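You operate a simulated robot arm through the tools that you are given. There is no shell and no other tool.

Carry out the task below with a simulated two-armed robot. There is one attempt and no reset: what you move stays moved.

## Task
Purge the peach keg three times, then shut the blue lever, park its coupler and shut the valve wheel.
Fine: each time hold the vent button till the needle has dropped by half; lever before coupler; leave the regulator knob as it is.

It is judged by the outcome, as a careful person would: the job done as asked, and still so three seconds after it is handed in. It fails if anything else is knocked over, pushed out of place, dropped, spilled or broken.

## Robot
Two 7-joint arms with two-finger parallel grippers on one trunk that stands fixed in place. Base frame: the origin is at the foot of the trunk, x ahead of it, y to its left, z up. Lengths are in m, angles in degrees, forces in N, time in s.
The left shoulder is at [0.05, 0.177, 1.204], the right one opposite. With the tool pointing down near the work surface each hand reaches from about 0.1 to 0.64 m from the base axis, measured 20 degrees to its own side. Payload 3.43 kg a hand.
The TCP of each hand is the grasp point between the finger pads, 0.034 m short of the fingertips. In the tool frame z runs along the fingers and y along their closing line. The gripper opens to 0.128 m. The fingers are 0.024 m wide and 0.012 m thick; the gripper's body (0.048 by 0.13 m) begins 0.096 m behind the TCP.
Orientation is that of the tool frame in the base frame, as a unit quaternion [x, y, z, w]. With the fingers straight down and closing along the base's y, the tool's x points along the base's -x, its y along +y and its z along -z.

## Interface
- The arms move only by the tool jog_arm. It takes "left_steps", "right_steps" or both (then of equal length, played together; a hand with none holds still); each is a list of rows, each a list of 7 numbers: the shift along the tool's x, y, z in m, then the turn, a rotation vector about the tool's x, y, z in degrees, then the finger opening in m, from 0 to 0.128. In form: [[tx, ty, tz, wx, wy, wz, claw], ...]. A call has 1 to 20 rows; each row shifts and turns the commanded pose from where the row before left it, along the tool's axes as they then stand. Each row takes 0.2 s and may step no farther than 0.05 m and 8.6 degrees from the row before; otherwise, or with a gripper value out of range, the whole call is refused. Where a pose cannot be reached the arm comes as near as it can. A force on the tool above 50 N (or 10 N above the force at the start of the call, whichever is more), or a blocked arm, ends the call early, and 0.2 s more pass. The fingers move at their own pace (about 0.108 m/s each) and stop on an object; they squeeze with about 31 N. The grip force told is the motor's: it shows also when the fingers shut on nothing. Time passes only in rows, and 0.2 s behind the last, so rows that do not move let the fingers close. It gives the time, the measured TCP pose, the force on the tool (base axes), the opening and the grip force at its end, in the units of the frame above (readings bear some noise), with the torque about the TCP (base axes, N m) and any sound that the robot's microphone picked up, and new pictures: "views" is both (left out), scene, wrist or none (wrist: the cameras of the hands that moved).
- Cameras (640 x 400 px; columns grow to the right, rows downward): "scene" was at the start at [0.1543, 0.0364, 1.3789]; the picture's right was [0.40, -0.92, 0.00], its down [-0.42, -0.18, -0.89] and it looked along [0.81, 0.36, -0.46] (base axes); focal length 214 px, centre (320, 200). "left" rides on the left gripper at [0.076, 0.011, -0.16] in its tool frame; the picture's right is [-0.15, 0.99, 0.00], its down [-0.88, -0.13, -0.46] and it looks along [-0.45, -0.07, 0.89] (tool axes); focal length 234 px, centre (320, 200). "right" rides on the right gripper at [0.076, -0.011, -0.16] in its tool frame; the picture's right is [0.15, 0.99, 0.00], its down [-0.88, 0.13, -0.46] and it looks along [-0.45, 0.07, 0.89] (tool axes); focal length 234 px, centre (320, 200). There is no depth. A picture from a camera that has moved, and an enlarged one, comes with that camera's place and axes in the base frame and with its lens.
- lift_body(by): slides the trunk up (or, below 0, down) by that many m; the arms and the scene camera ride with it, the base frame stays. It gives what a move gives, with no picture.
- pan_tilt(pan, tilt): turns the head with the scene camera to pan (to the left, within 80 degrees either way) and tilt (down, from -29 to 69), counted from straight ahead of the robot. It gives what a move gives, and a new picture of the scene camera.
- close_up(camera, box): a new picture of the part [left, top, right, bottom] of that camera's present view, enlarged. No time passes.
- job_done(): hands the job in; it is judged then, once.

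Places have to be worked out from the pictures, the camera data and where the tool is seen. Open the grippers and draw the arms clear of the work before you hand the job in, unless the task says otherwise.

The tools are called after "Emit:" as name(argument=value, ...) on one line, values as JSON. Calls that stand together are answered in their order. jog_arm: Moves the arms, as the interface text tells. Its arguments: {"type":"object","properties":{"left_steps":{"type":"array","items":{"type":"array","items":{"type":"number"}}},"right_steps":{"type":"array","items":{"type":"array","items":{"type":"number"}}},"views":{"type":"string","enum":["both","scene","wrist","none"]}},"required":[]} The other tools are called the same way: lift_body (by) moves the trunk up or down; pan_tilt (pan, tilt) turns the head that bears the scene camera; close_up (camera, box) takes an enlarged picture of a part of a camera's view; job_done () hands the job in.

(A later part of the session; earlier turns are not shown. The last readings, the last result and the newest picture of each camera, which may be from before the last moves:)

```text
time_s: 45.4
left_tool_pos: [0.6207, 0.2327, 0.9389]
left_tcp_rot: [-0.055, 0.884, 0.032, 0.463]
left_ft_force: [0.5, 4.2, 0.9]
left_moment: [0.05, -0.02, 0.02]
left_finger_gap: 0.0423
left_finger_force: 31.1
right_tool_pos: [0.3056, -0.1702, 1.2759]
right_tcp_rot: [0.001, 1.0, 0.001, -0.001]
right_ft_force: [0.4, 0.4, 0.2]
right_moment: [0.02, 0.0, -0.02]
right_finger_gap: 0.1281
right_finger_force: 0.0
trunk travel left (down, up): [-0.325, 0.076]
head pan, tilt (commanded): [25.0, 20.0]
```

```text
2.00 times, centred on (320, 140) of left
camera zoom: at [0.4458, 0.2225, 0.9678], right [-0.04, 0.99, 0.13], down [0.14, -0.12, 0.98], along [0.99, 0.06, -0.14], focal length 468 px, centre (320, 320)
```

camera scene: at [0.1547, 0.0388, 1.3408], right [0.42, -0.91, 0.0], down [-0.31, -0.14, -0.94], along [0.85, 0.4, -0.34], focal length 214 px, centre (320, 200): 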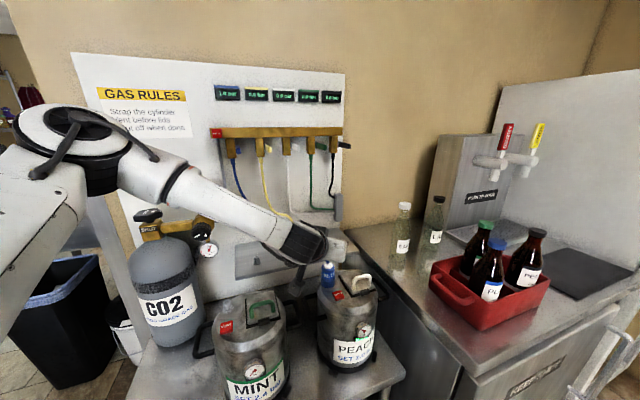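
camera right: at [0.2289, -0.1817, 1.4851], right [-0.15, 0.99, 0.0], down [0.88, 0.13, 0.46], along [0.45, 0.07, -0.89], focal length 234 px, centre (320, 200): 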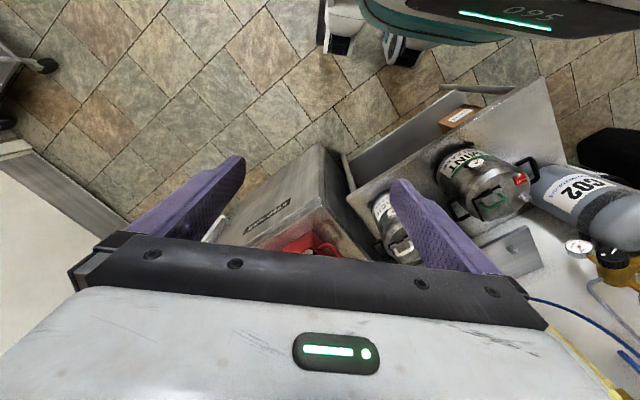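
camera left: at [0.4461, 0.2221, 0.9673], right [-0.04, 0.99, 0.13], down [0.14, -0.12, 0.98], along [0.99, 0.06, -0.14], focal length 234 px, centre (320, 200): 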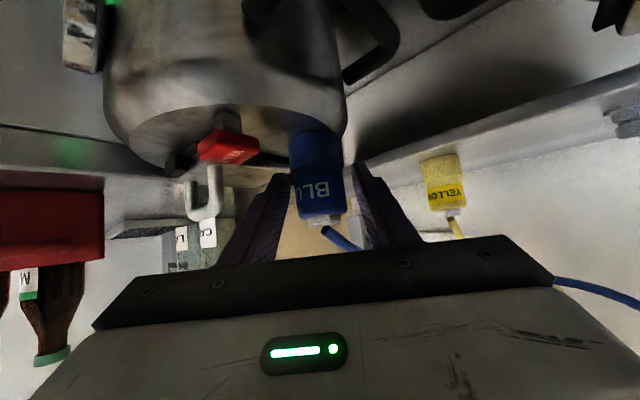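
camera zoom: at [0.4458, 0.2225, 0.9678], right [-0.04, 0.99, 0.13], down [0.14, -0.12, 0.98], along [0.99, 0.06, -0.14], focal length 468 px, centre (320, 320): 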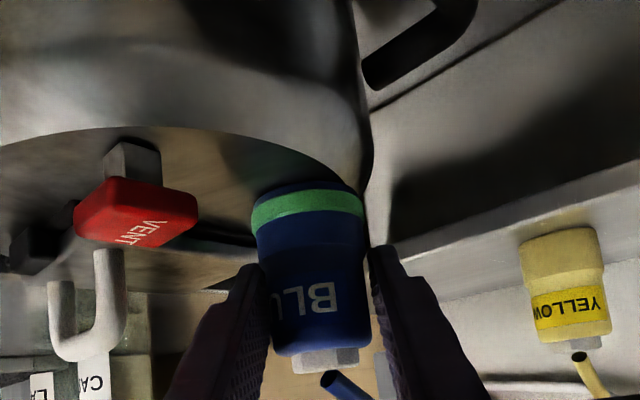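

The grip now spans 42 mm – the full body – and the green ring is back on (seated). I pull up slowly, 4 mm per row.

Emit:
jog_arm(left_steps=[[-0.0033, 0, -0.0023, 0, 0, 0, 0.0], [-0.0033, 0, -0.0023, 0, 0, 0, 0.0], [-0.0033, 0, -0.0023, 0, 0, 0, 0.0]], views="none")

Emit:
close_up(camera="left", box=[200, 40, 440, 240])

```text
time_s: 46.2
left_tool_pos: [0.6194, 0.2337, 0.9512]
left_tcp_rot: [-0.054, 0.884, 0.032, 0.463]
left_ft_force: [2.3, 3.7, -2.6]
left_moment: [0.12, -0.08, -0.01]
left_finger_gap: 0.0419
left_finger_force: 31.3
right_tool_pos: [0.3062, -0.1688, 1.2754]
right_tcp_rot: [0.0, 1.0, 0.0, -0.001]
right_ft_force: [-0.3, 0.5, -0.5]
right_moment: [-0.01, 0.02, -0.01]
right_finger_gap: 0.128
right_finger_force: 0.1
trunk travel left (down, up): [-0.325, 0.076]
head pan, tilt (commanded): [25.0, 20.0]
```

```text
2.00 times, centred on (320, 140) of left
camera zoom: at [0.4447, 0.2226, 0.9799], right [-0.04, 0.99, 0.13], down [0.14, -0.12, 0.98], along [0.99, 0.06, -0.14], focal length 468 px, centre (320, 320)
```

zoom: 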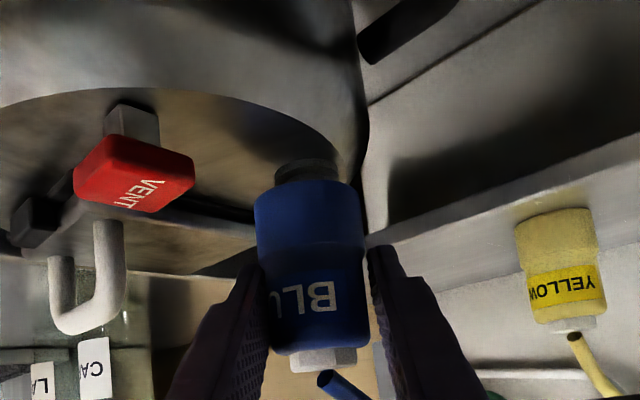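

It's off its seat (post visible, ring dark) and still held at 42 mm. I keep lifting gently.

Emit:
jog_arm(left_steps=[[-0.0049, 0, -0.0034, 0, 0, 0, 0.0], [-0.0049, 0, -0.0034, 0, 0, 0, 0.0], [-0.0049, 0, -0.0034, 0, 0, 0, 0.0], [-0.0049, 0, -0.0034, 0, 0, 0, 0.0]], views="none")

Emit:
close_up(camera="left", box=[200, 40, 440, 240])

```text
time_s: 47.2
left_tool_pos: [0.6197, 0.2346, 0.9731]
left_tcp_rot: [-0.054, 0.885, 0.031, 0.462]
left_ft_force: [-0.4, 0.2, -0.6]
left_moment: [-0.04, 0.01, -0.04]
left_finger_gap: 0.0418
left_finger_force: 31.2
right_tool_pos: [0.3063, -0.1703, 1.2745]
right_tcp_rot: [0.0, 1.0, 0.001, 0.0]
right_ft_force: [0.0, -0.3, -0.1]
right_moment: [0.03, 0.01, -0.03]
right_finger_gap: 0.1281
right_finger_force: 0.1
trunk travel left (down, up): [-0.325, 0.076]
head pan, tilt (commanded): [25.0, 20.0]
```

```text
2.00 times, centred on (320, 140) of left
camera zoom: at [0.4443, 0.2223, 1.0031], right [-0.04, 0.99, 0.13], down [0.14, -0.12, 0.98], along [0.99, 0.06, -0.14], focal length 468 px, centre (320, 320)
```

zoom: 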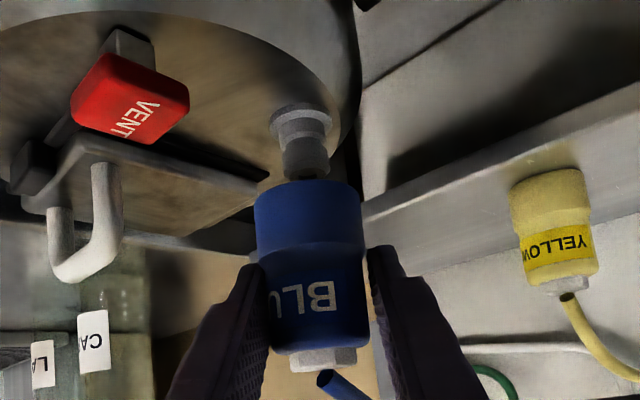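

The coupler is clear of the keg post and held firmly. I raise it another 4.5 cm and turn the hand 20° left about the vertical for the carry to the shelf.

Emit:
jog_arm(left_steps=[[-0.0124, 0, -0.0085, 0, 0, 0, 0.0], [-0.0124, 0, -0.0085, 0, 0, 0, 0.0], [-0.0124, 0, -0.0085, 0, 0, 0, 0.0], [0, 0, 0, -5.5, 0, -3.8, 0.0], [0, 0, 0, -5.5, 0, -3.8, 0.0], [0, 0, 0, -5.5, 0, -3.8, 0.0]], views="both")

```text
time_s: 48.6
left_tool_pos: [0.6161, 0.2396, 1.0207]
left_tcp_rot: [-0.207, 0.861, 0.111, 0.451]
left_ft_force: [-0.7, 0.2, 0.0]
left_moment: [0.01, 0.02, 0.0]
left_finger_gap: 0.0416
left_finger_force: 30.8
left hand out of reach, approached as far as the arm can: row 6
right_tool_pos: [0.3063, -0.1689, 1.2748]
right_tcp_rot: [0.0, 1.0, 0.001, 0.0]
right_ft_force: [-0.4, 0.4, 0.2]
right_moment: [-0.04, 0.0, 0.01]
right_finger_gap: 0.128
right_finger_force: 0.2
trunk travel left (down, up): [-0.325, 0.076]
head pan, tilt (commanded): [25.0, 20.0]
camera scene: at [0.1549, 0.0391, 1.3408], right [0.42, -0.91, 0.0], down [-0.31, -0.14, -0.94], along [0.85, 0.4, -0.34], focal length 214 px, centre (320, 200)
camera left: at [0.4549, 0.1705, 1.0508], right [-0.38, 0.92, 0.13], down [0.17, -0.06, 0.98], along [0.91, 0.39, -0.14], focal length 234 px, centre (320, 200)
```

scene: 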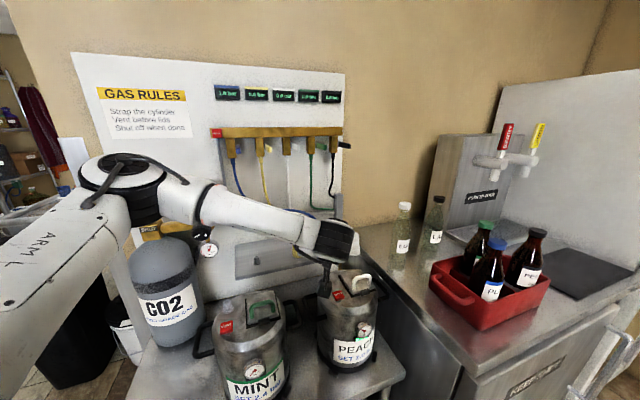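
left: 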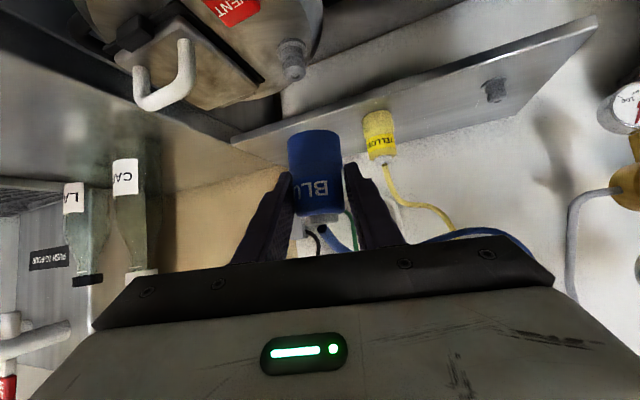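

Held securely. I carry the coupler 20 cm to the left at this height toward the free stud.

Emit:
jog_arm(left_steps=[[-0.0079, 0.0303, 0.0116, 0, 0, 0, 0.0], [-0.0079, 0.0303, 0.0116, 0, 0, 0, 0.0], [-0.0079, 0.0303, 0.0116, 0, 0, 0, 0.0], [-0.0079, 0.0303, 0.0116, 0, 0, 0, 0.0], [-0.0079, 0.0303, 0.0116, 0, 0, 0, 0.0], [-0.0079, 0.0303, 0.0116, 0, 0, 0, 0.0]], views="both")

Emit:
close_up(camera="left", box=[200, 40, 440, 240])

Emit:
close_up(camera="scene", box=[210, 210, 338, 290])

```text
time_s: 50.0
left_tool_pos: [0.6088, 0.4402, 1.0226]
left_tcp_rot: [-0.207, 0.861, 0.112, 0.45]
left_ft_force: [0.4, -0.2, -1.5]
left_moment: [-0.01, -0.03, -0.04]
left_finger_gap: 0.0418
left_finger_force: 30.5
right_tool_pos: [0.305, -0.1683, 1.2746]
right_tcp_rot: [0.0, 1.0, 0.001, 0.0]
right_ft_force: [0.6, -0.5, 0.6]
right_moment: [-0.02, 0.03, 0.0]
right_finger_gap: 0.1277
right_finger_force: 0.1
trunk travel left (down, up): [-0.325, 0.076]
head pan, tilt (commanded): [25.0, 20.0]
camera scene: at [0.1549, 0.0394, 1.3408], right [0.42, -0.91, 0.0], down [-0.31, -0.14, -0.94], along [0.85, 0.4, -0.34], focal length 214 px, centre (320, 200)
camera left: at [0.4469, 0.3707, 1.0515], right [-0.38, 0.92, 0.13], down [0.17, -0.06, 0.98], along [0.91, 0.39, -0.14], focal length 234 px, centre (320, 200)
```

scene: 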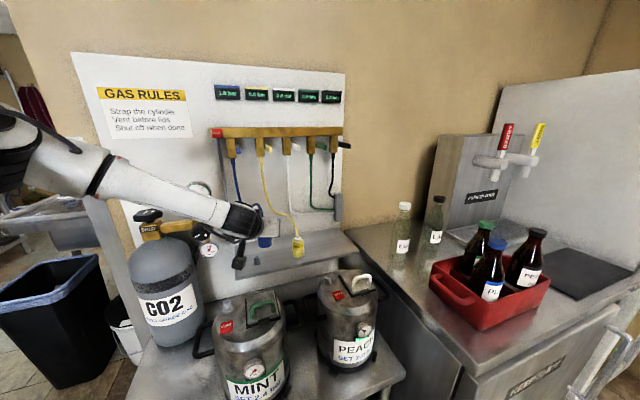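
left: 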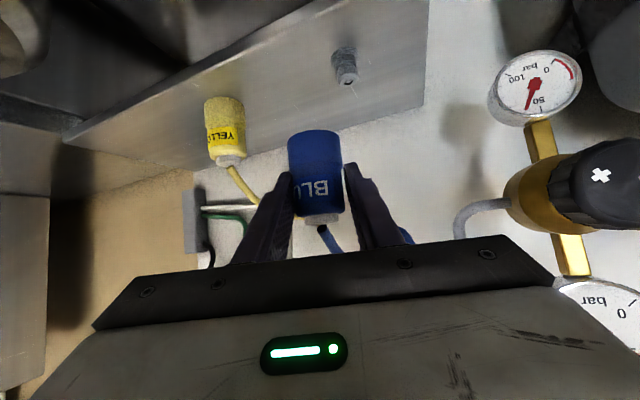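

```text
2.00 times, centred on (320, 140) of left
camera zoom: at [0.4469, 0.3707, 1.0515], right [-0.38, 0.92, 0.13], down [0.17, -0.06, 0.98], along [0.91, 0.39, -0.14], focal length 468 px, centre (320, 320)
```

zoom: 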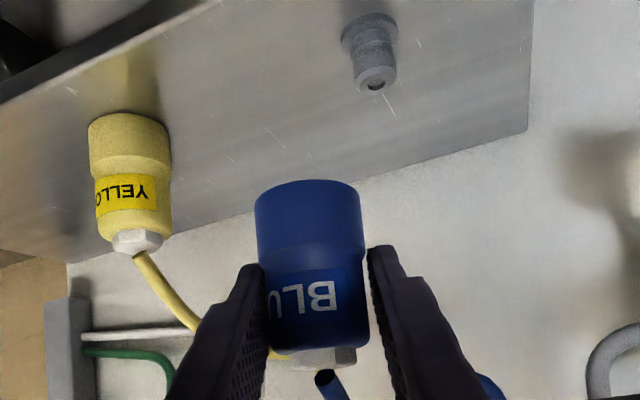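

```text
5.00 times, centred on (274, 250) of scene
camera zoom: at [0.1549, 0.0394, 1.3408], right [0.42, -0.91, 0.0], down [-0.31, -0.14, -0.94], along [0.85, 0.4, -0.34], focal length 1072 px, centre (550, -50)
```

zoom: 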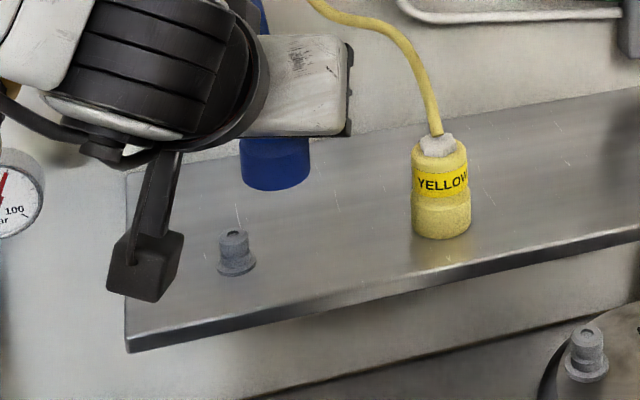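

Stud measures ≈[0.610,0.482,0.922] and the held coupler's bottom ≈[0.619,0.447,0.971]. I shift by (-9,+35) mm and lower 3 cm to hover just above the stud.

Emit:
jog_arm(left_steps=[[0.0102, 0.0176, 0.0118, 0, 0, 0, 0.0], [0.0102, 0.0176, 0.0118, 0, 0, 0, 0.0]], views="wrist")

Emit:
close_up(camera="left", box=[220, 60, 420, 220])

Emit:
close_up(camera="scene", box=[230, 220, 294, 280])

```text
time_s: 50.6
left_tool_pos: [0.5975, 0.4758, 0.9936]
left_tcp_rot: [-0.207, 0.861, 0.112, 0.451]
left_ft_force: [-0.3, -0.2, -0.5]
left_moment: [0.02, 0.02, 0.0]
left_finger_gap: 0.0417
left_finger_force: 31.0
right_tool_pos: [0.306, -0.1686, 1.2746]
right_tcp_rot: [0.0, 1.0, 0.001, 0.001]
right_ft_force: [0.6, -0.2, -0.5]
right_moment: [-0.03, -0.01, 0.0]
right_finger_gap: 0.1281
right_finger_force: 0.1
trunk travel left (down, up): [-0.325, 0.076]
head pan, tilt (commanded): [25.0, 20.0]
camera left: at [0.4365, 0.405, 1.0222], right [-0.38, 0.92, 0.13], down [0.17, -0.06, 0.98], along [0.91, 0.39, -0.13], focal length 234 px, centre (320, 200)
```

left: 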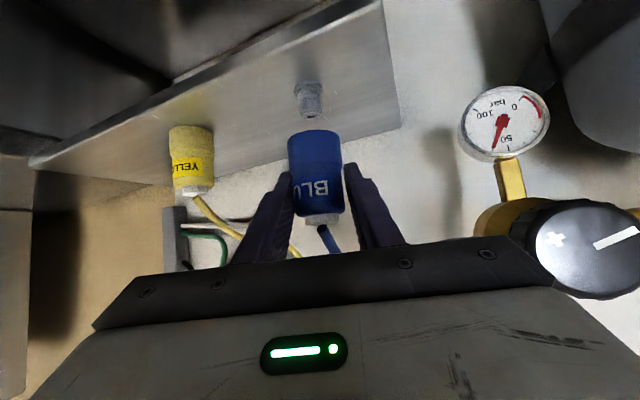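

```text
2.50 times, centred on (320, 140) of left
camera zoom: at [0.4365, 0.405, 1.0222], right [-0.38, 0.92, 0.13], down [0.17, -0.06, 0.98], along [0.91, 0.39, -0.13], focal length 585 px, centre (320, 350)
```

zoom: 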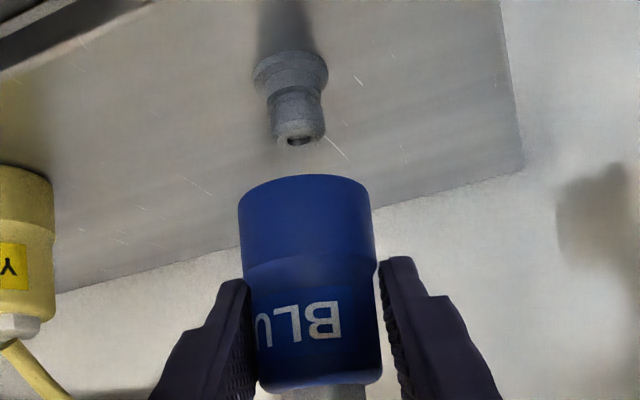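

```text
6.67 times, centred on (262, 250) of scene
camera zoom: at [0.1551, 0.0392, 1.3408], right [0.42, -0.91, 0.0], down [-0.31, -0.14, -0.94], along [0.85, 0.4, -0.34], focal length 1430 px, centre (707, -133)
```

zoom: 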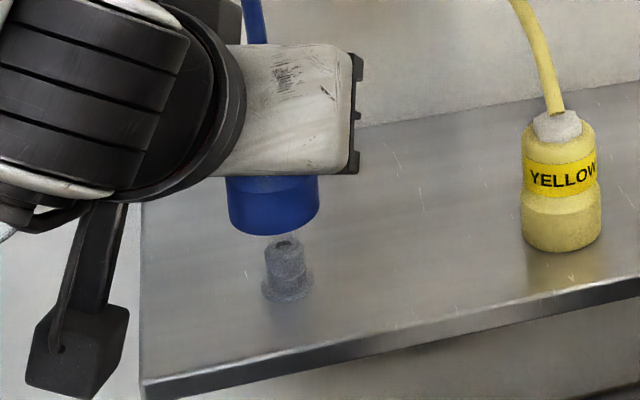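

Relative to how the keg post looked under the coupler, I need about +2 mm forward and -1.5 mm lateral. I apply that and lower 1.5 cm, then compare again.

Emit:
jog_arm(left_steps=[[0.0112, -0.0015, 0.0101, 0, 0, 0, 0.0]], views="none")

Emit:
close_up(camera="left", box=[200, 40, 440, 240])

Emit:
close_up(camera="scene", box=[230, 230, 294, 270])

```text
time_s: 51.0
left_tool_pos: [0.6019, 0.4752, 0.9765]
left_tcp_rot: [-0.208, 0.861, 0.111, 0.451]
left_ft_force: [0.0, 0.2, 0.0]
left_moment: [0.03, 0.0, -0.01]
left_finger_gap: 0.0416
left_finger_force: 30.6
right_tool_pos: [0.307, -0.169, 1.2755]
right_tcp_rot: [0.0, 1.0, 0.001, 0.0]
right_ft_force: [0.9, -0.1, -0.1]
right_moment: [-0.01, -0.02, -0.03]
right_finger_gap: 0.128
right_finger_force: 0.0
trunk travel left (down, up): [-0.325, 0.076]
head pan, tilt (commanded): [25.0, 20.0]
```

```text
2.00 times, centred on (320, 140) of left
camera zoom: at [0.4408, 0.4055, 1.0064], right [-0.38, 0.92, 0.13], down [0.17, -0.06, 0.98], along [0.91, 0.39, -0.14], focal length 468 px, centre (320, 320)
```

zoom: 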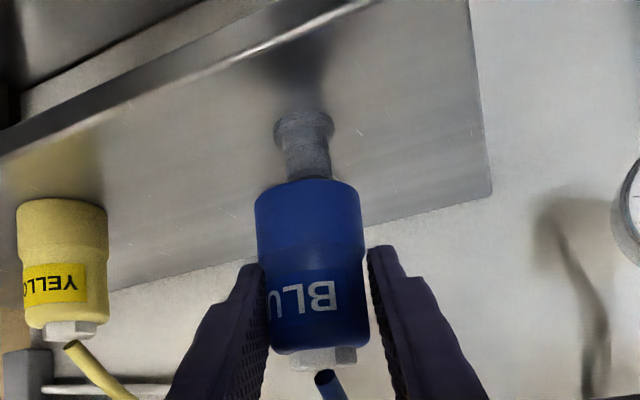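

```text
10.00 times, centred on (262, 250) of scene
camera zoom: at [0.1554, 0.0393, 1.3407], right [0.42, -0.91, 0.0], down [-0.31, -0.14, -0.94], along [0.85, 0.4, -0.34], focal length 2145 px, centre (900, -300)
```

zoom: 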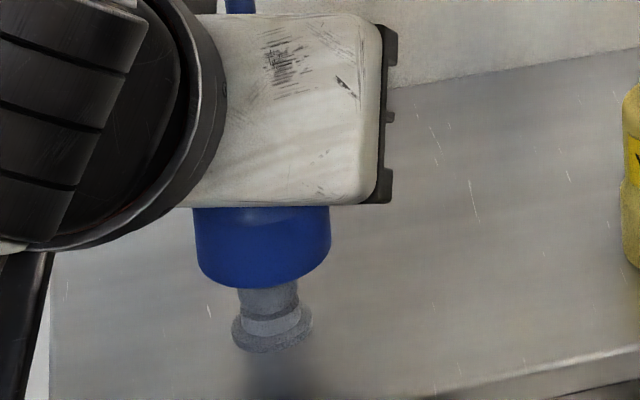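

Both views show the coupler axis in line with the stud to within ~2 mm. I lower slowly in 5 mm rows, watching the force.

Emit:
jog_arm(left_steps=[[0.0041, 0.0, 0.0028, 0, 0, 0, 0.0], [0.0041, 0.0, 0.0028, 0, 0, 0, 0.0]], views="none")

Emit:
close_up(camera="left", box=[200, 40, 440, 240])

Emit:
close_up(camera="scene", box=[230, 230, 294, 270])

```text
time_s: 51.6
left_tool_pos: [0.6002, 0.4737, 0.9677]
left_tcp_rot: [-0.208, 0.861, 0.112, 0.451]
left_ft_force: [0.5, -0.5, -2.1]
left_moment: [-0.01, -0.01, -0.04]
left_finger_gap: 0.0415
left_finger_force: 31.1
right_tool_pos: [0.3056, -0.1695, 1.2749]
right_tcp_rot: [0.0, 1.0, 0.001, 0.0]
right_ft_force: [0.3, 1.2, -0.5]
right_moment: [-0.02, 0.02, 0.01]
right_finger_gap: 0.128
right_finger_force: 0.0
trunk travel left (down, up): [-0.325, 0.076]
head pan, tilt (commanded): [25.0, 20.0]
```

```text
2.00 times, centred on (320, 140) of left
camera zoom: at [0.439, 0.4049, 0.9969], right [-0.38, 0.92, 0.13], down [0.17, -0.06, 0.98], along [0.91, 0.39, -0.13], focal length 468 px, centre (320, 320)
```

zoom: 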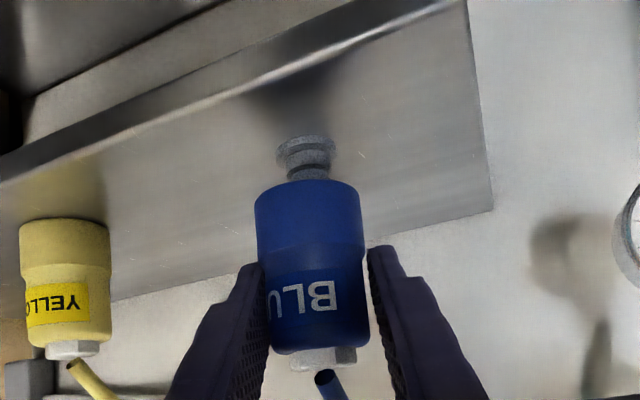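

```text
10.00 times, centred on (262, 250) of scene
camera zoom: at [0.1551, 0.039, 1.3408], right [0.42, -0.91, 0.0], down [-0.31, -0.14, -0.94], along [0.85, 0.4, -0.34], focal length 2145 px, centre (900, -300)
```

zoom: 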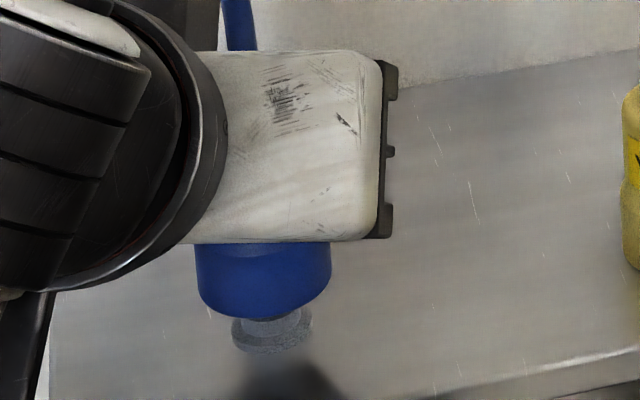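

Still no resistance and the stud top is disappearing into the coupler. I continue down in 4 mm rows.

Emit:
jog_arm(left_steps=[[0.0033, 0.0, 0.0023, 0, 0, 0, 0.0], [0.0033, 0.0, 0.0023, 0, 0, 0, 0.0]], views="none")

Emit:
close_up(camera="left", box=[200, 40, 440, 240])

Emit:
close_up(camera="scene", box=[230, 230, 294, 270])

```text
time_s: 52.2
left_tool_pos: [0.6007, 0.477, 0.9624]
left_tcp_rot: [-0.207, 0.86, 0.113, 0.453]
left_ft_force: [5.3, 4.8, 5.2]
left_moment: [0.29, -0.31, -0.02]
left_finger_gap: 0.0417
left_finger_force: 31.2
right_tool_pos: [0.3057, -0.1689, 1.2756]
right_tcp_rot: [0.0, 1.0, 0.001, 0.0]
right_ft_force: [-0.3, 0.1, -0.5]
right_moment: [-0.01, 0.0, 0.0]
right_finger_gap: 0.1277
right_finger_force: 0.0
trunk travel left (down, up): [-0.325, 0.076]
head pan, tilt (commanded): [25.0, 20.0]
```

```text
2.00 times, centred on (320, 140) of left
camera zoom: at [0.4406, 0.4059, 0.9898], right [-0.38, 0.92, 0.13], down [0.17, -0.07, 0.98], along [0.91, 0.4, -0.13], focal length 468 px, centre (320, 320)
```

zoom: 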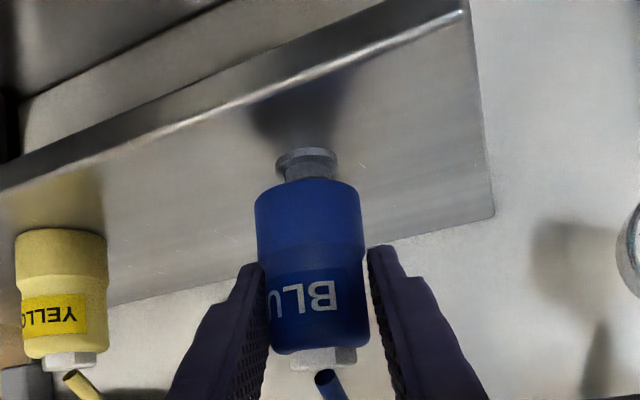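

```text
10.00 times, centred on (262, 250) of scene
camera zoom: at [0.155, 0.039, 1.3409], right [0.42, -0.91, 0.0], down [-0.31, -0.14, -0.94], along [0.85, 0.4, -0.34], focal length 2145 px, centre (900, -300)
```

zoom: 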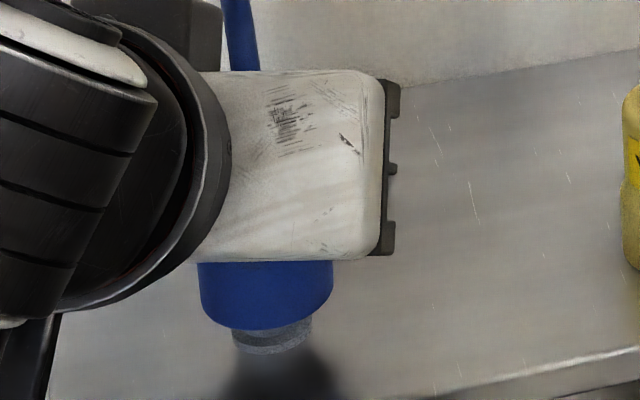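

A 7 N sideways force pushes the tool toward +x+y, so the coupler needs to shift ~4 mm that way to centre on the stud. I shift and then continue down.

Emit:
jog_arm(left_steps=[[-0.0022, 0.0012, 0.0032, 0, 0, 0, 0.0], [0.0025, 0.0, 0.0017, 0, 0, 0, 0.0]], views="none")

Emit:
close_up(camera="left", box=[200, 40, 440, 240])

```text
time_s: 52.8
left_tool_pos: [0.6021, 0.4783, 0.9575]
left_tcp_rot: [-0.206, 0.861, 0.112, 0.452]
left_ft_force: [4.2, 3.3, 5.3]
left_moment: [0.21, -0.22, 0.0]
left_finger_gap: 0.0414
left_finger_force: 31.3
right_tool_pos: [0.306, -0.1688, 1.2751]
right_tcp_rot: [0.0, 1.0, 0.001, 0.0]
right_ft_force: [-0.8, 0.1, 0.7]
right_moment: [0.02, -0.02, 0.0]
right_finger_gap: 0.1281
right_finger_force: 0.1
trunk travel left (down, up): [-0.325, 0.076]
head pan, tilt (commanded): [25.0, 20.0]
```

```text
2.00 times, centred on (320, 140) of left
camera zoom: at [0.4426, 0.4078, 0.9859], right [-0.38, 0.92, 0.13], down [0.17, -0.07, 0.98], along [0.91, 0.39, -0.13], focal length 468 px, centre (320, 320)
```

zoom: 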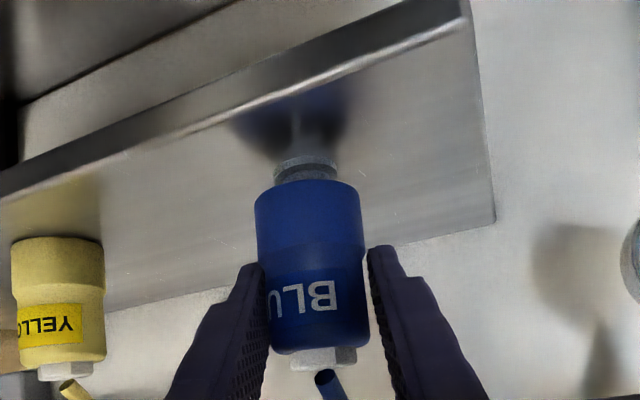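

Sinking further (z=0.9575) with a small side force in the same direction; I shift another 2.5 mm and press down 4 mm more.

Emit:
jog_arm(left_steps=[[-0.0015, 0.0007, 0.0021, 0, 0, 0, 0.0], [0.0025, 0.0, 0.0017, 0, 0, 0, 0.0], [0.0025, 0.0, 0.0017, 0, 0, 0, 0.0]], views="none")

Emit:
close_up(camera="left", box=[200, 40, 440, 240])

Emit:
close_up(camera="scene", box=[230, 230, 294, 270])

```text
time_s: 53.6
left_tool_pos: [0.6043, 0.4783, 0.9496]
left_tcp_rot: [-0.207, 0.861, 0.111, 0.451]
left_ft_force: [-0.3, 0.5, -0.4]
left_moment: [0.0, -0.02, -0.02]
left_finger_gap: 0.0413
left_finger_force: 31.3
right_tool_pos: [0.306, -0.1698, 1.2749]
right_tcp_rot: [0.0, 1.0, 0.001, 0.0]
right_ft_force: [-0.5, -0.5, 0.3]
right_moment: [0.0, -0.01, 0.0]
right_finger_gap: 0.1279
right_finger_force: 0.0
trunk travel left (down, up): [-0.325, 0.076]
head pan, tilt (commanded): [25.0, 20.0]
```

```text
2.00 times, centred on (320, 140) of left
camera zoom: at [0.4439, 0.4089, 0.979], right [-0.38, 0.92, 0.13], down [0.17, -0.06, 0.98], along [0.91, 0.39, -0.14], focal length 468 px, centre (320, 320)
```

zoom: 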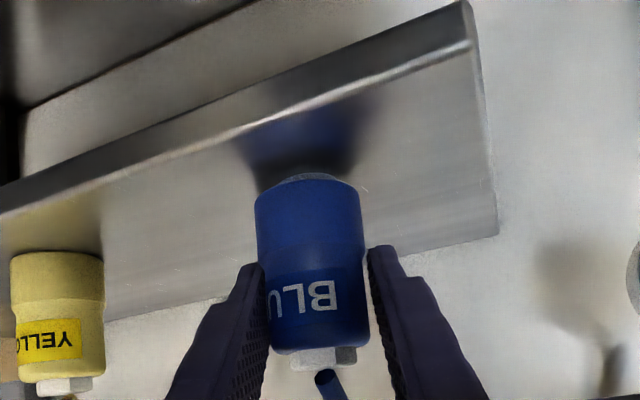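

```text
10.00 times, centred on (262, 250) of scene
camera zoom: at [0.1552, 0.0391, 1.3407], right [0.42, -0.91, 0.0], down [-0.31, -0.14, -0.94], along [0.85, 0.4, -0.34], focal length 2145 px, centre (900, -300)
```

zoom: 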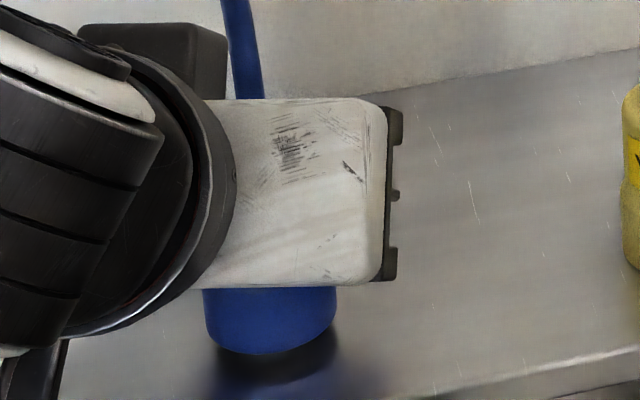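

The coupler has dropped over the stud with no force. I press down a little more to bottom it out on the shelf.

Emit:
jog_arm(left_steps=[[0.0025, 0.0, 0.0017, 0, 0, 0, 0.0], [0.0025, 0.0, 0.0017, 0, 0, 0, 0.0]], views="none")

Emit:
close_up(camera="left", box=[200, 40, 440, 240])

Emit:
close_up(camera="scene", box=[230, 230, 294, 270])

```text
time_s: 54.2
left_tool_pos: [0.6048, 0.4775, 0.9447]
left_tcp_rot: [-0.207, 0.86, 0.112, 0.452]
left_ft_force: [-1.1, 0.8, 1.9]
left_moment: [-0.04, 0.07, -0.02]
left_finger_gap: 0.0417
left_finger_force: 30.6
right_tool_pos: [0.3057, -0.1695, 1.2772]
right_tcp_rot: [0.0, 1.0, 0.001, 0.0]
right_ft_force: [0.7, -0.8, -0.4]
right_moment: [-0.01, -0.01, 0.0]
right_finger_gap: 0.1277
right_finger_force: 0.1
trunk travel left (down, up): [-0.325, 0.076]
head pan, tilt (commanded): [25.0, 20.0]
```

```text
2.00 times, centred on (320, 140) of left
camera zoom: at [0.4443, 0.4083, 0.9734], right [-0.38, 0.92, 0.13], down [0.17, -0.06, 0.98], along [0.91, 0.39, -0.13], focal length 468 px, centre (320, 320)
```

zoom: 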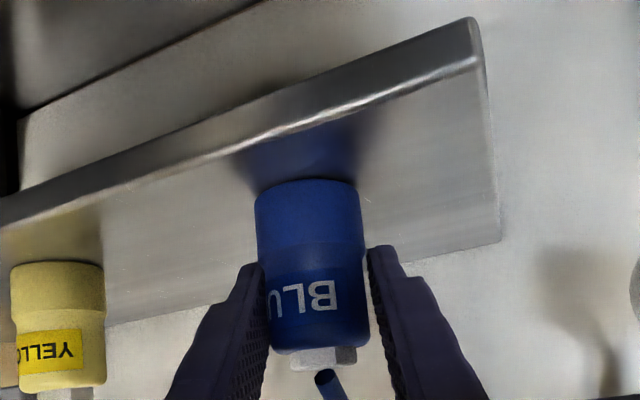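

```text
10.00 times, centred on (262, 250) of scene
camera zoom: at [0.1548, 0.0389, 1.3408], right [0.42, -0.91, 0.0], down [-0.31, -0.14, -0.94], along [0.85, 0.4, -0.34], focal length 2145 px, centre (900, -300)
```

zoom: 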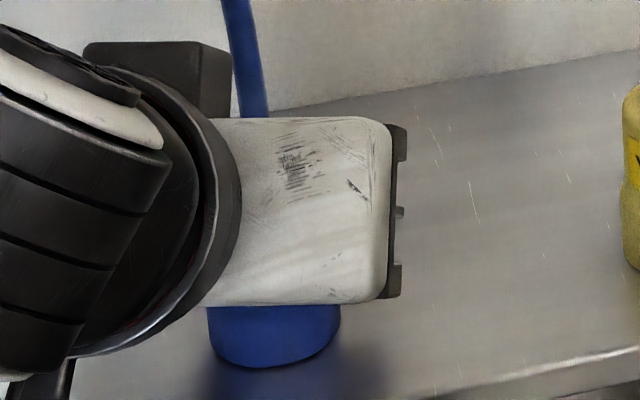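

Nearly down (z=0.9447); I press another few mm until I feel the shelf.

Emit:
jog_arm(left_steps=[[0.0025, 0.0, 0.0017, 0, 0, 0, 0.0], [0.0025, 0.0, 0.0017, 0, 0, 0, 0.0]], views="none")

Emit:
close_up(camera="left", box=[200, 40, 440, 240])

```text
time_s: 54.8
left_tool_pos: [0.6036, 0.4776, 0.9444]
left_tcp_rot: [-0.208, 0.857, 0.115, 0.457]
left_ft_force: [-3.1, 4.6, 23.3]
left_moment: [-0.22, 0.1, 0.01]
left_finger_gap: 0.0417
left_finger_force: 31.2
right_tool_pos: [0.3035, -0.1714, 1.2754]
right_tcp_rot: [0.0, 1.0, 0.002, 0.001]
right_ft_force: [-0.2, 0.5, -0.1]
right_moment: [-0.02, -0.03, -0.01]
right_finger_gap: 0.1281
right_finger_force: 0.1
trunk travel left (down, up): [-0.325, 0.076]
head pan, tilt (commanded): [25.0, 20.0]
```

```text
2.00 times, centred on (320, 140) of left
camera zoom: at [0.4441, 0.4078, 0.9712], right [-0.38, 0.92, 0.13], down [0.16, -0.07, 0.98], along [0.91, 0.4, -0.12], focal length 468 px, centre (320, 320)
```

zoom: 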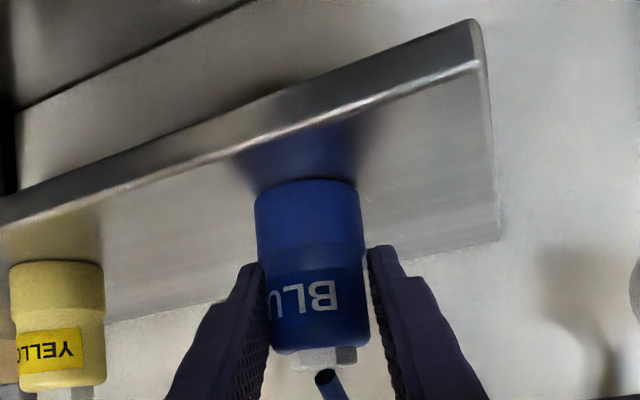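

It's bottomed out on the stud (23 N). I relax the push, open the fingers, and back straight out along the tool axis.

Emit:
jog_arm(left_steps=[[-0.0037, 0.0, -0.0026, 0, 0, 0, 0.0], [0, 0, 0, 0, 0, 0, 0.05], [0, 0, 0, 0, 0, 0, 0.06], [0, 0, -0.03, 0, 0, 0, 0.06], [0, 0, -0.04, 0, 0, 0, 0.06], [0, 0, -0.04, 0, 0, 0, 0.06]], views="both")

Emit:
close_up(camera="left", box=[200, 40, 440, 240])

Emit:
close_up(camera="scene", box=[220, 200, 348, 280])

```text
time_s: 56.2
left_tool_pos: [0.5264, 0.4358, 1.0042]
left_tcp_rot: [-0.207, 0.861, 0.112, 0.451]
left_ft_force: [0.0, 1.5, 0.3]
left_moment: [0.01, -0.03, 0.0]
left_finger_gap: 0.06
left_finger_force: 0.0
right_tool_pos: [0.3067, -0.1695, 1.2749]
right_tcp_rot: [-0.001, 1.0, 0.001, 0.0]
right_ft_force: [0.1, 0.8, -0.2]
right_moment: [0.01, -0.05, 0.0]
right_finger_gap: 0.1276
right_finger_force: 0.1
trunk travel left (down, up): [-0.325, 0.076]
head pan, tilt (commanded): [25.0, 20.0]
camera scene: at [0.1545, 0.0387, 1.3409], right [0.42, -0.91, 0.0], down [-0.31, -0.14, -0.94], along [0.85, 0.4, -0.34], focal length 214 px, centre (320, 200)
camera left: at [0.3652, 0.366, 1.0337], right [-0.38, 0.92, 0.13], down [0.17, -0.06, 0.98], along [0.91, 0.39, -0.14], focal length 234 px, centre (320, 200)
```

scene: 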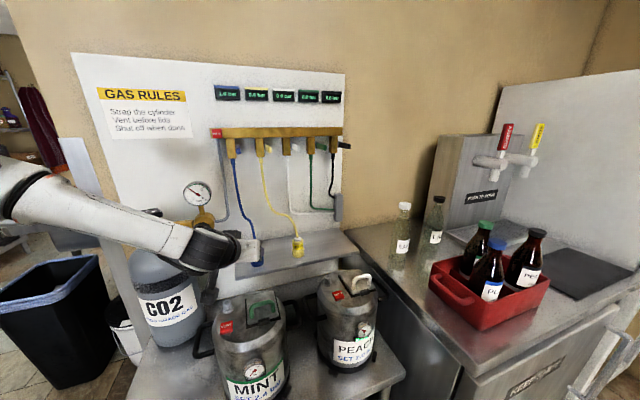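
left: 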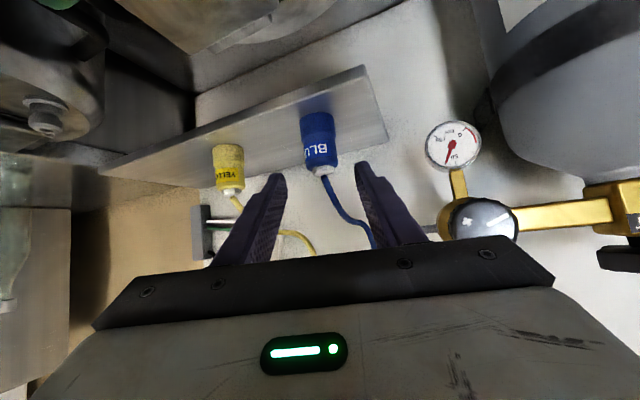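

```text
2.00 times, centred on (320, 140) of left
camera zoom: at [0.3652, 0.366, 1.0337], right [-0.38, 0.92, 0.13], down [0.17, -0.06, 0.98], along [0.91, 0.39, -0.14], focal length 468 px, centre (320, 320)
```

zoom: 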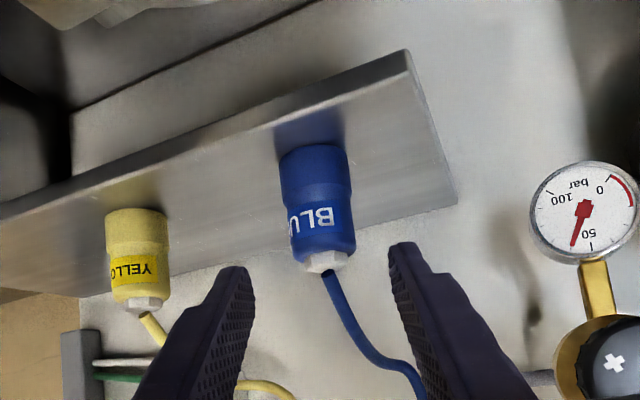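

```text
5.00 times, centred on (284, 240) of scene
camera zoom: at [0.1545, 0.0387, 1.3409], right [0.42, -0.91, 0.0], down [-0.31, -0.14, -0.94], along [0.85, 0.4, -0.34], focal length 1072 px, centre (500, 0)
```

zoom: 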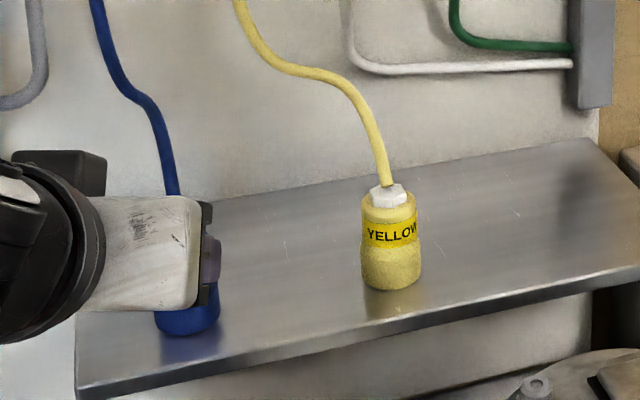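

The blue coupler stands parked on its stud just like the yellow one. Next the cylinder wheel: I back away, rise, and turn the hand toward it so the wrist camera can look at the wheel's markings.

Emit:
jog_arm(left_steps=[[-0.019, 0.0209, -0.0357, 0, 0, 0, 0.06], [-0.019, 0.0209, -0.0357, 0, 0, 0, 0.06], [-0.019, 0.0209, -0.0357, 0, 0, 0, 0.06], [-0.019, 0.0209, -0.0357, 0, 0, 0, 0.06], [-0.019, 0.0209, -0.0357, 0, 0, 0, 0.06], [0, 0, 0, -6.86, 0, -4.73, 0.06], [0, 0, 0, -6.86, 0, -4.73, 0.06], [0, 0, 0, -6.86, 0, -4.73, 0.06], [0, 0, 0, 0, 8, 0, 0.06], [0, 0, 0, 0, 8, 0, 0.06]], views="both")

Emit:
close_up(camera="scene", box=[200, 120, 328, 280])

```text
time_s: 58.4
left_tool_pos: [0.3941, 0.4857, 1.1847]
left_tcp_rot: [-0.414, 0.846, 0.151, 0.301]
left_ft_force: [-0.4, 0.5, -0.1]
left_moment: [-0.02, 0.0, 0.01]
left_finger_gap: 0.0601
left_finger_force: 0.1
right_tool_pos: [0.3062, -0.1704, 1.2757]
right_tcp_rot: [0.0, 1.0, 0.002, 0.0]
right_ft_force: [0.1, -0.5, 0.0]
right_moment: [-0.02, 0.02, 0.01]
right_finger_gap: 0.1279
right_finger_force: 0.1
trunk travel left (down, up): [-0.325, 0.076]
head pan, tilt (commanded): [25.0, 20.0]
camera scene: at [0.1553, 0.039, 1.3407], right [0.42, -0.91, 0.0], down [-0.31, -0.14, -0.94], along [0.85, 0.4, -0.34], focal length 214 px, centre (320, 200)
camera left: at [0.2873, 0.367, 1.2605], right [-0.71, 0.69, 0.1], down [0.35, 0.23, 0.91], along [0.61, 0.68, -0.4], focal length 234 px, centre (320, 200)
```

scene: 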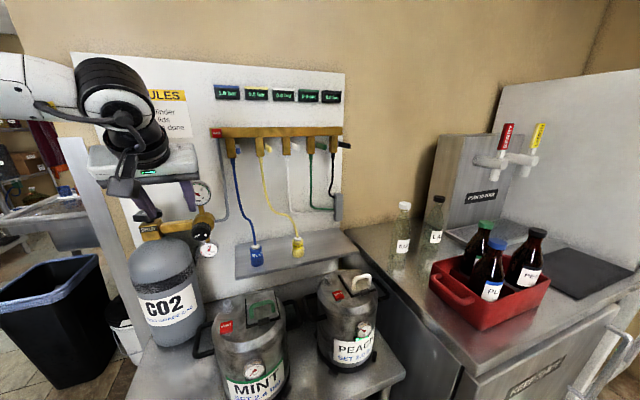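
left: 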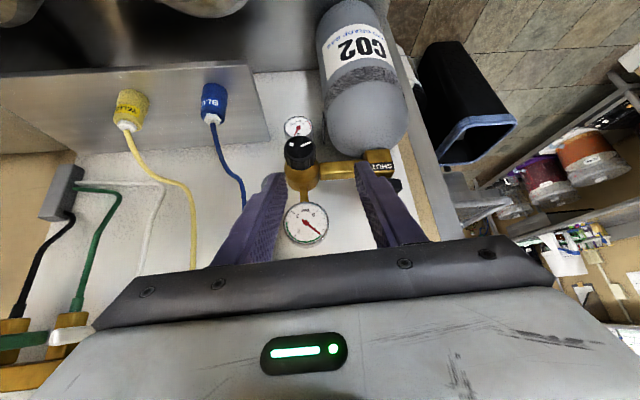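

```text
2.50 times, centred on (264, 200) of scene
camera zoom: at [0.1553, 0.039, 1.3407], right [0.42, -0.91, 0.0], down [-0.31, -0.14, -0.94], along [0.85, 0.4, -0.34], focal length 536 px, centre (460, 200)
```

zoom: 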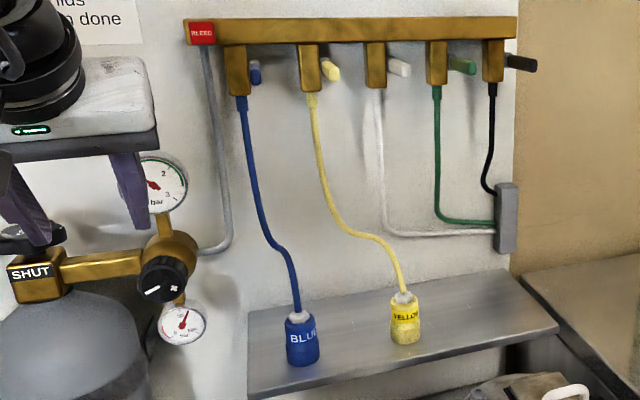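

Lever and parked coupler look right in the scene view. I move the hand up and left so the wrist camera gets a clear look down at the wheel.

Emit:
jog_arm(left_steps=[[-0.0173, 0.0196, -0.0229, 0, 0, 0, 0.1], [-0.0173, 0.0196, -0.0229, 0, 0, 0, 0.128], [-0.0173, 0.0196, -0.0229, 0, 0, 0, 0.128], [-0.0173, 0.0196, -0.0229, 0, 0, 0, 0.128]], views="both")

Emit:
close_up(camera="left", box=[260, 80, 420, 240])

Emit:
close_up(camera="scene", box=[110, 180, 238, 280])

```text
time_s: 59.4
left_tool_pos: [0.3304, 0.5316, 1.3019]
left_tcp_rot: [-0.413, 0.845, 0.152, 0.303]
left_ft_force: [0.1, -0.4, -0.5]
left_moment: [0.0, -0.01, -0.02]
left_finger_gap: 0.1281
left_finger_force: 0.0
right_tool_pos: [0.3059, -0.1687, 1.2748]
right_tcp_rot: [0.0, 1.0, 0.001, 0.0]
right_ft_force: [-0.4, -0.1, 0.9]
right_moment: [-0.02, -0.01, -0.01]
right_finger_gap: 0.128
right_finger_force: 0.1
trunk travel left (down, up): [-0.325, 0.076]
head pan, tilt (commanded): [25.0, 20.0]
camera scene: at [0.1547, 0.0388, 1.3408], right [0.42, -0.91, 0.0], down [-0.31, -0.14, -0.94], along [0.85, 0.4, -0.34], focal length 214 px, centre (320, 200)
camera left: at [0.2241, 0.413, 1.3776], right [-0.71, 0.7, 0.1], down [0.35, 0.22, 0.91], along [0.61, 0.68, -0.4], focal length 234 px, centre (320, 200)
```

scene: 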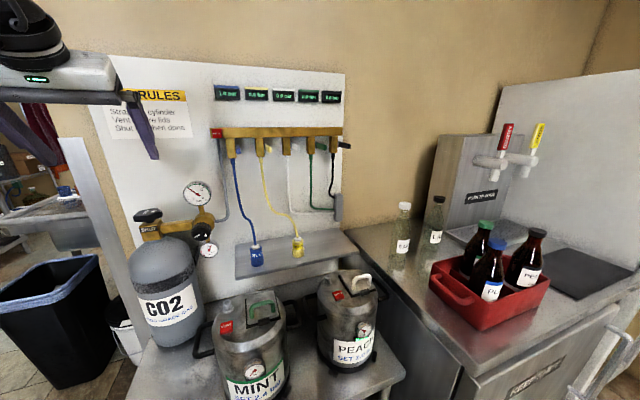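
left: 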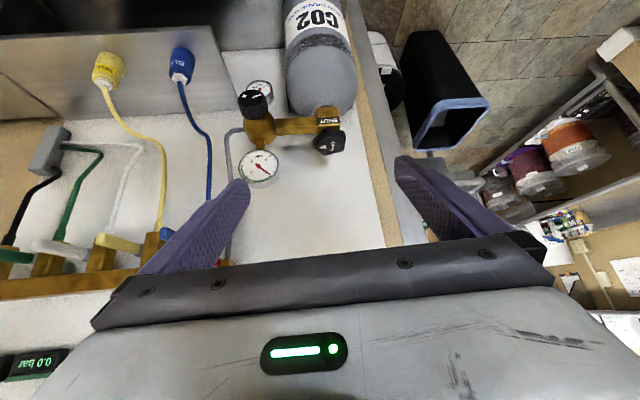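

```text
2.50 times, centred on (340, 160) of left
camera zoom: at [0.2241, 0.413, 1.3776], right [-0.71, 0.7, 0.1], down [0.35, 0.22, 0.91], along [0.61, 0.68, -0.4], focal length 585 px, centre (270, 300)
```

zoom: 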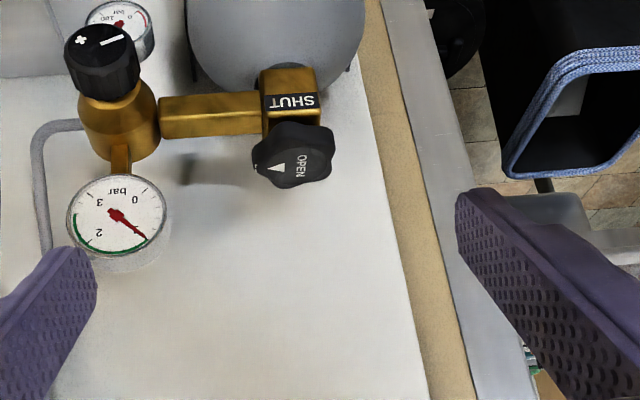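

```text
4.00 times, centred on (174, 230) of scene
camera zoom: at [0.1547, 0.0388, 1.3408], right [0.42, -0.91, 0.0], down [-0.31, -0.14, -0.94], along [0.85, 0.4, -0.34], focal length 858 px, centre (904, 80)
```

zoom: 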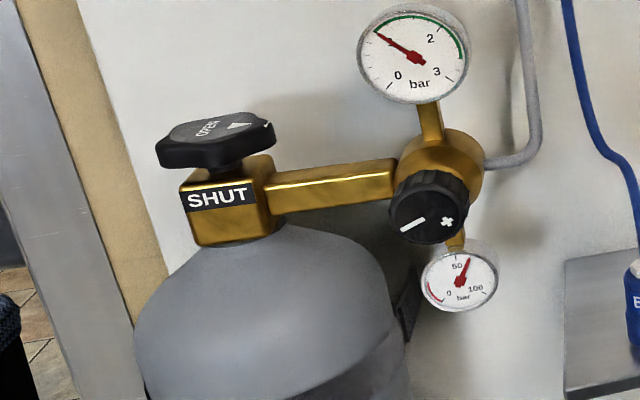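

Now I enlarge the wheel itself to read its markings.

Emit:
close_up(camera="left", box=[308, 100, 356, 160])

Emit:
close_up(camera="scene", box=[125, 200, 173, 245])

```text
6.67 times, centred on (332, 130) of left
camera zoom: at [0.2241, 0.413, 1.3776], right [-0.71, 0.7, 0.1], down [0.35, 0.22, 0.91], along [0.61, 0.68, -0.4], focal length 1561 px, centre (240, 667)
```

zoom: 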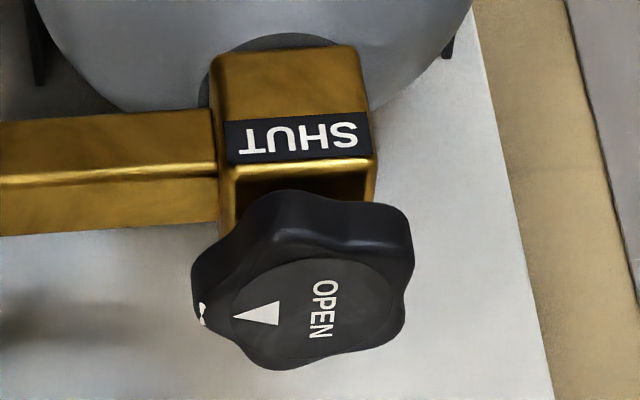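

```text
8.89 times, centred on (149, 222) of scene
camera zoom: at [0.1547, 0.0388, 1.3408], right [0.42, -0.91, 0.0], down [-0.31, -0.14, -0.94], along [0.85, 0.4, -0.34], focal length 1906 px, centre (1840, 0)
```

zoom: 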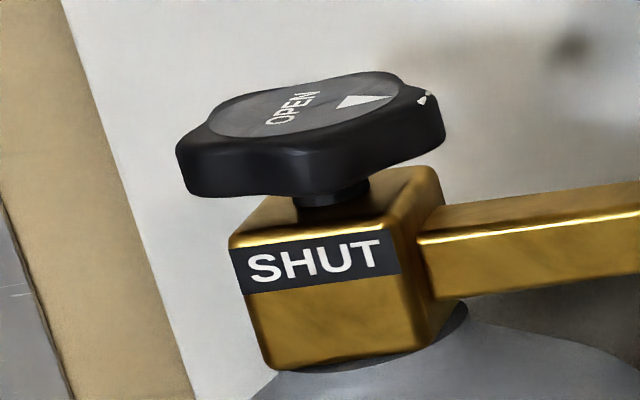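

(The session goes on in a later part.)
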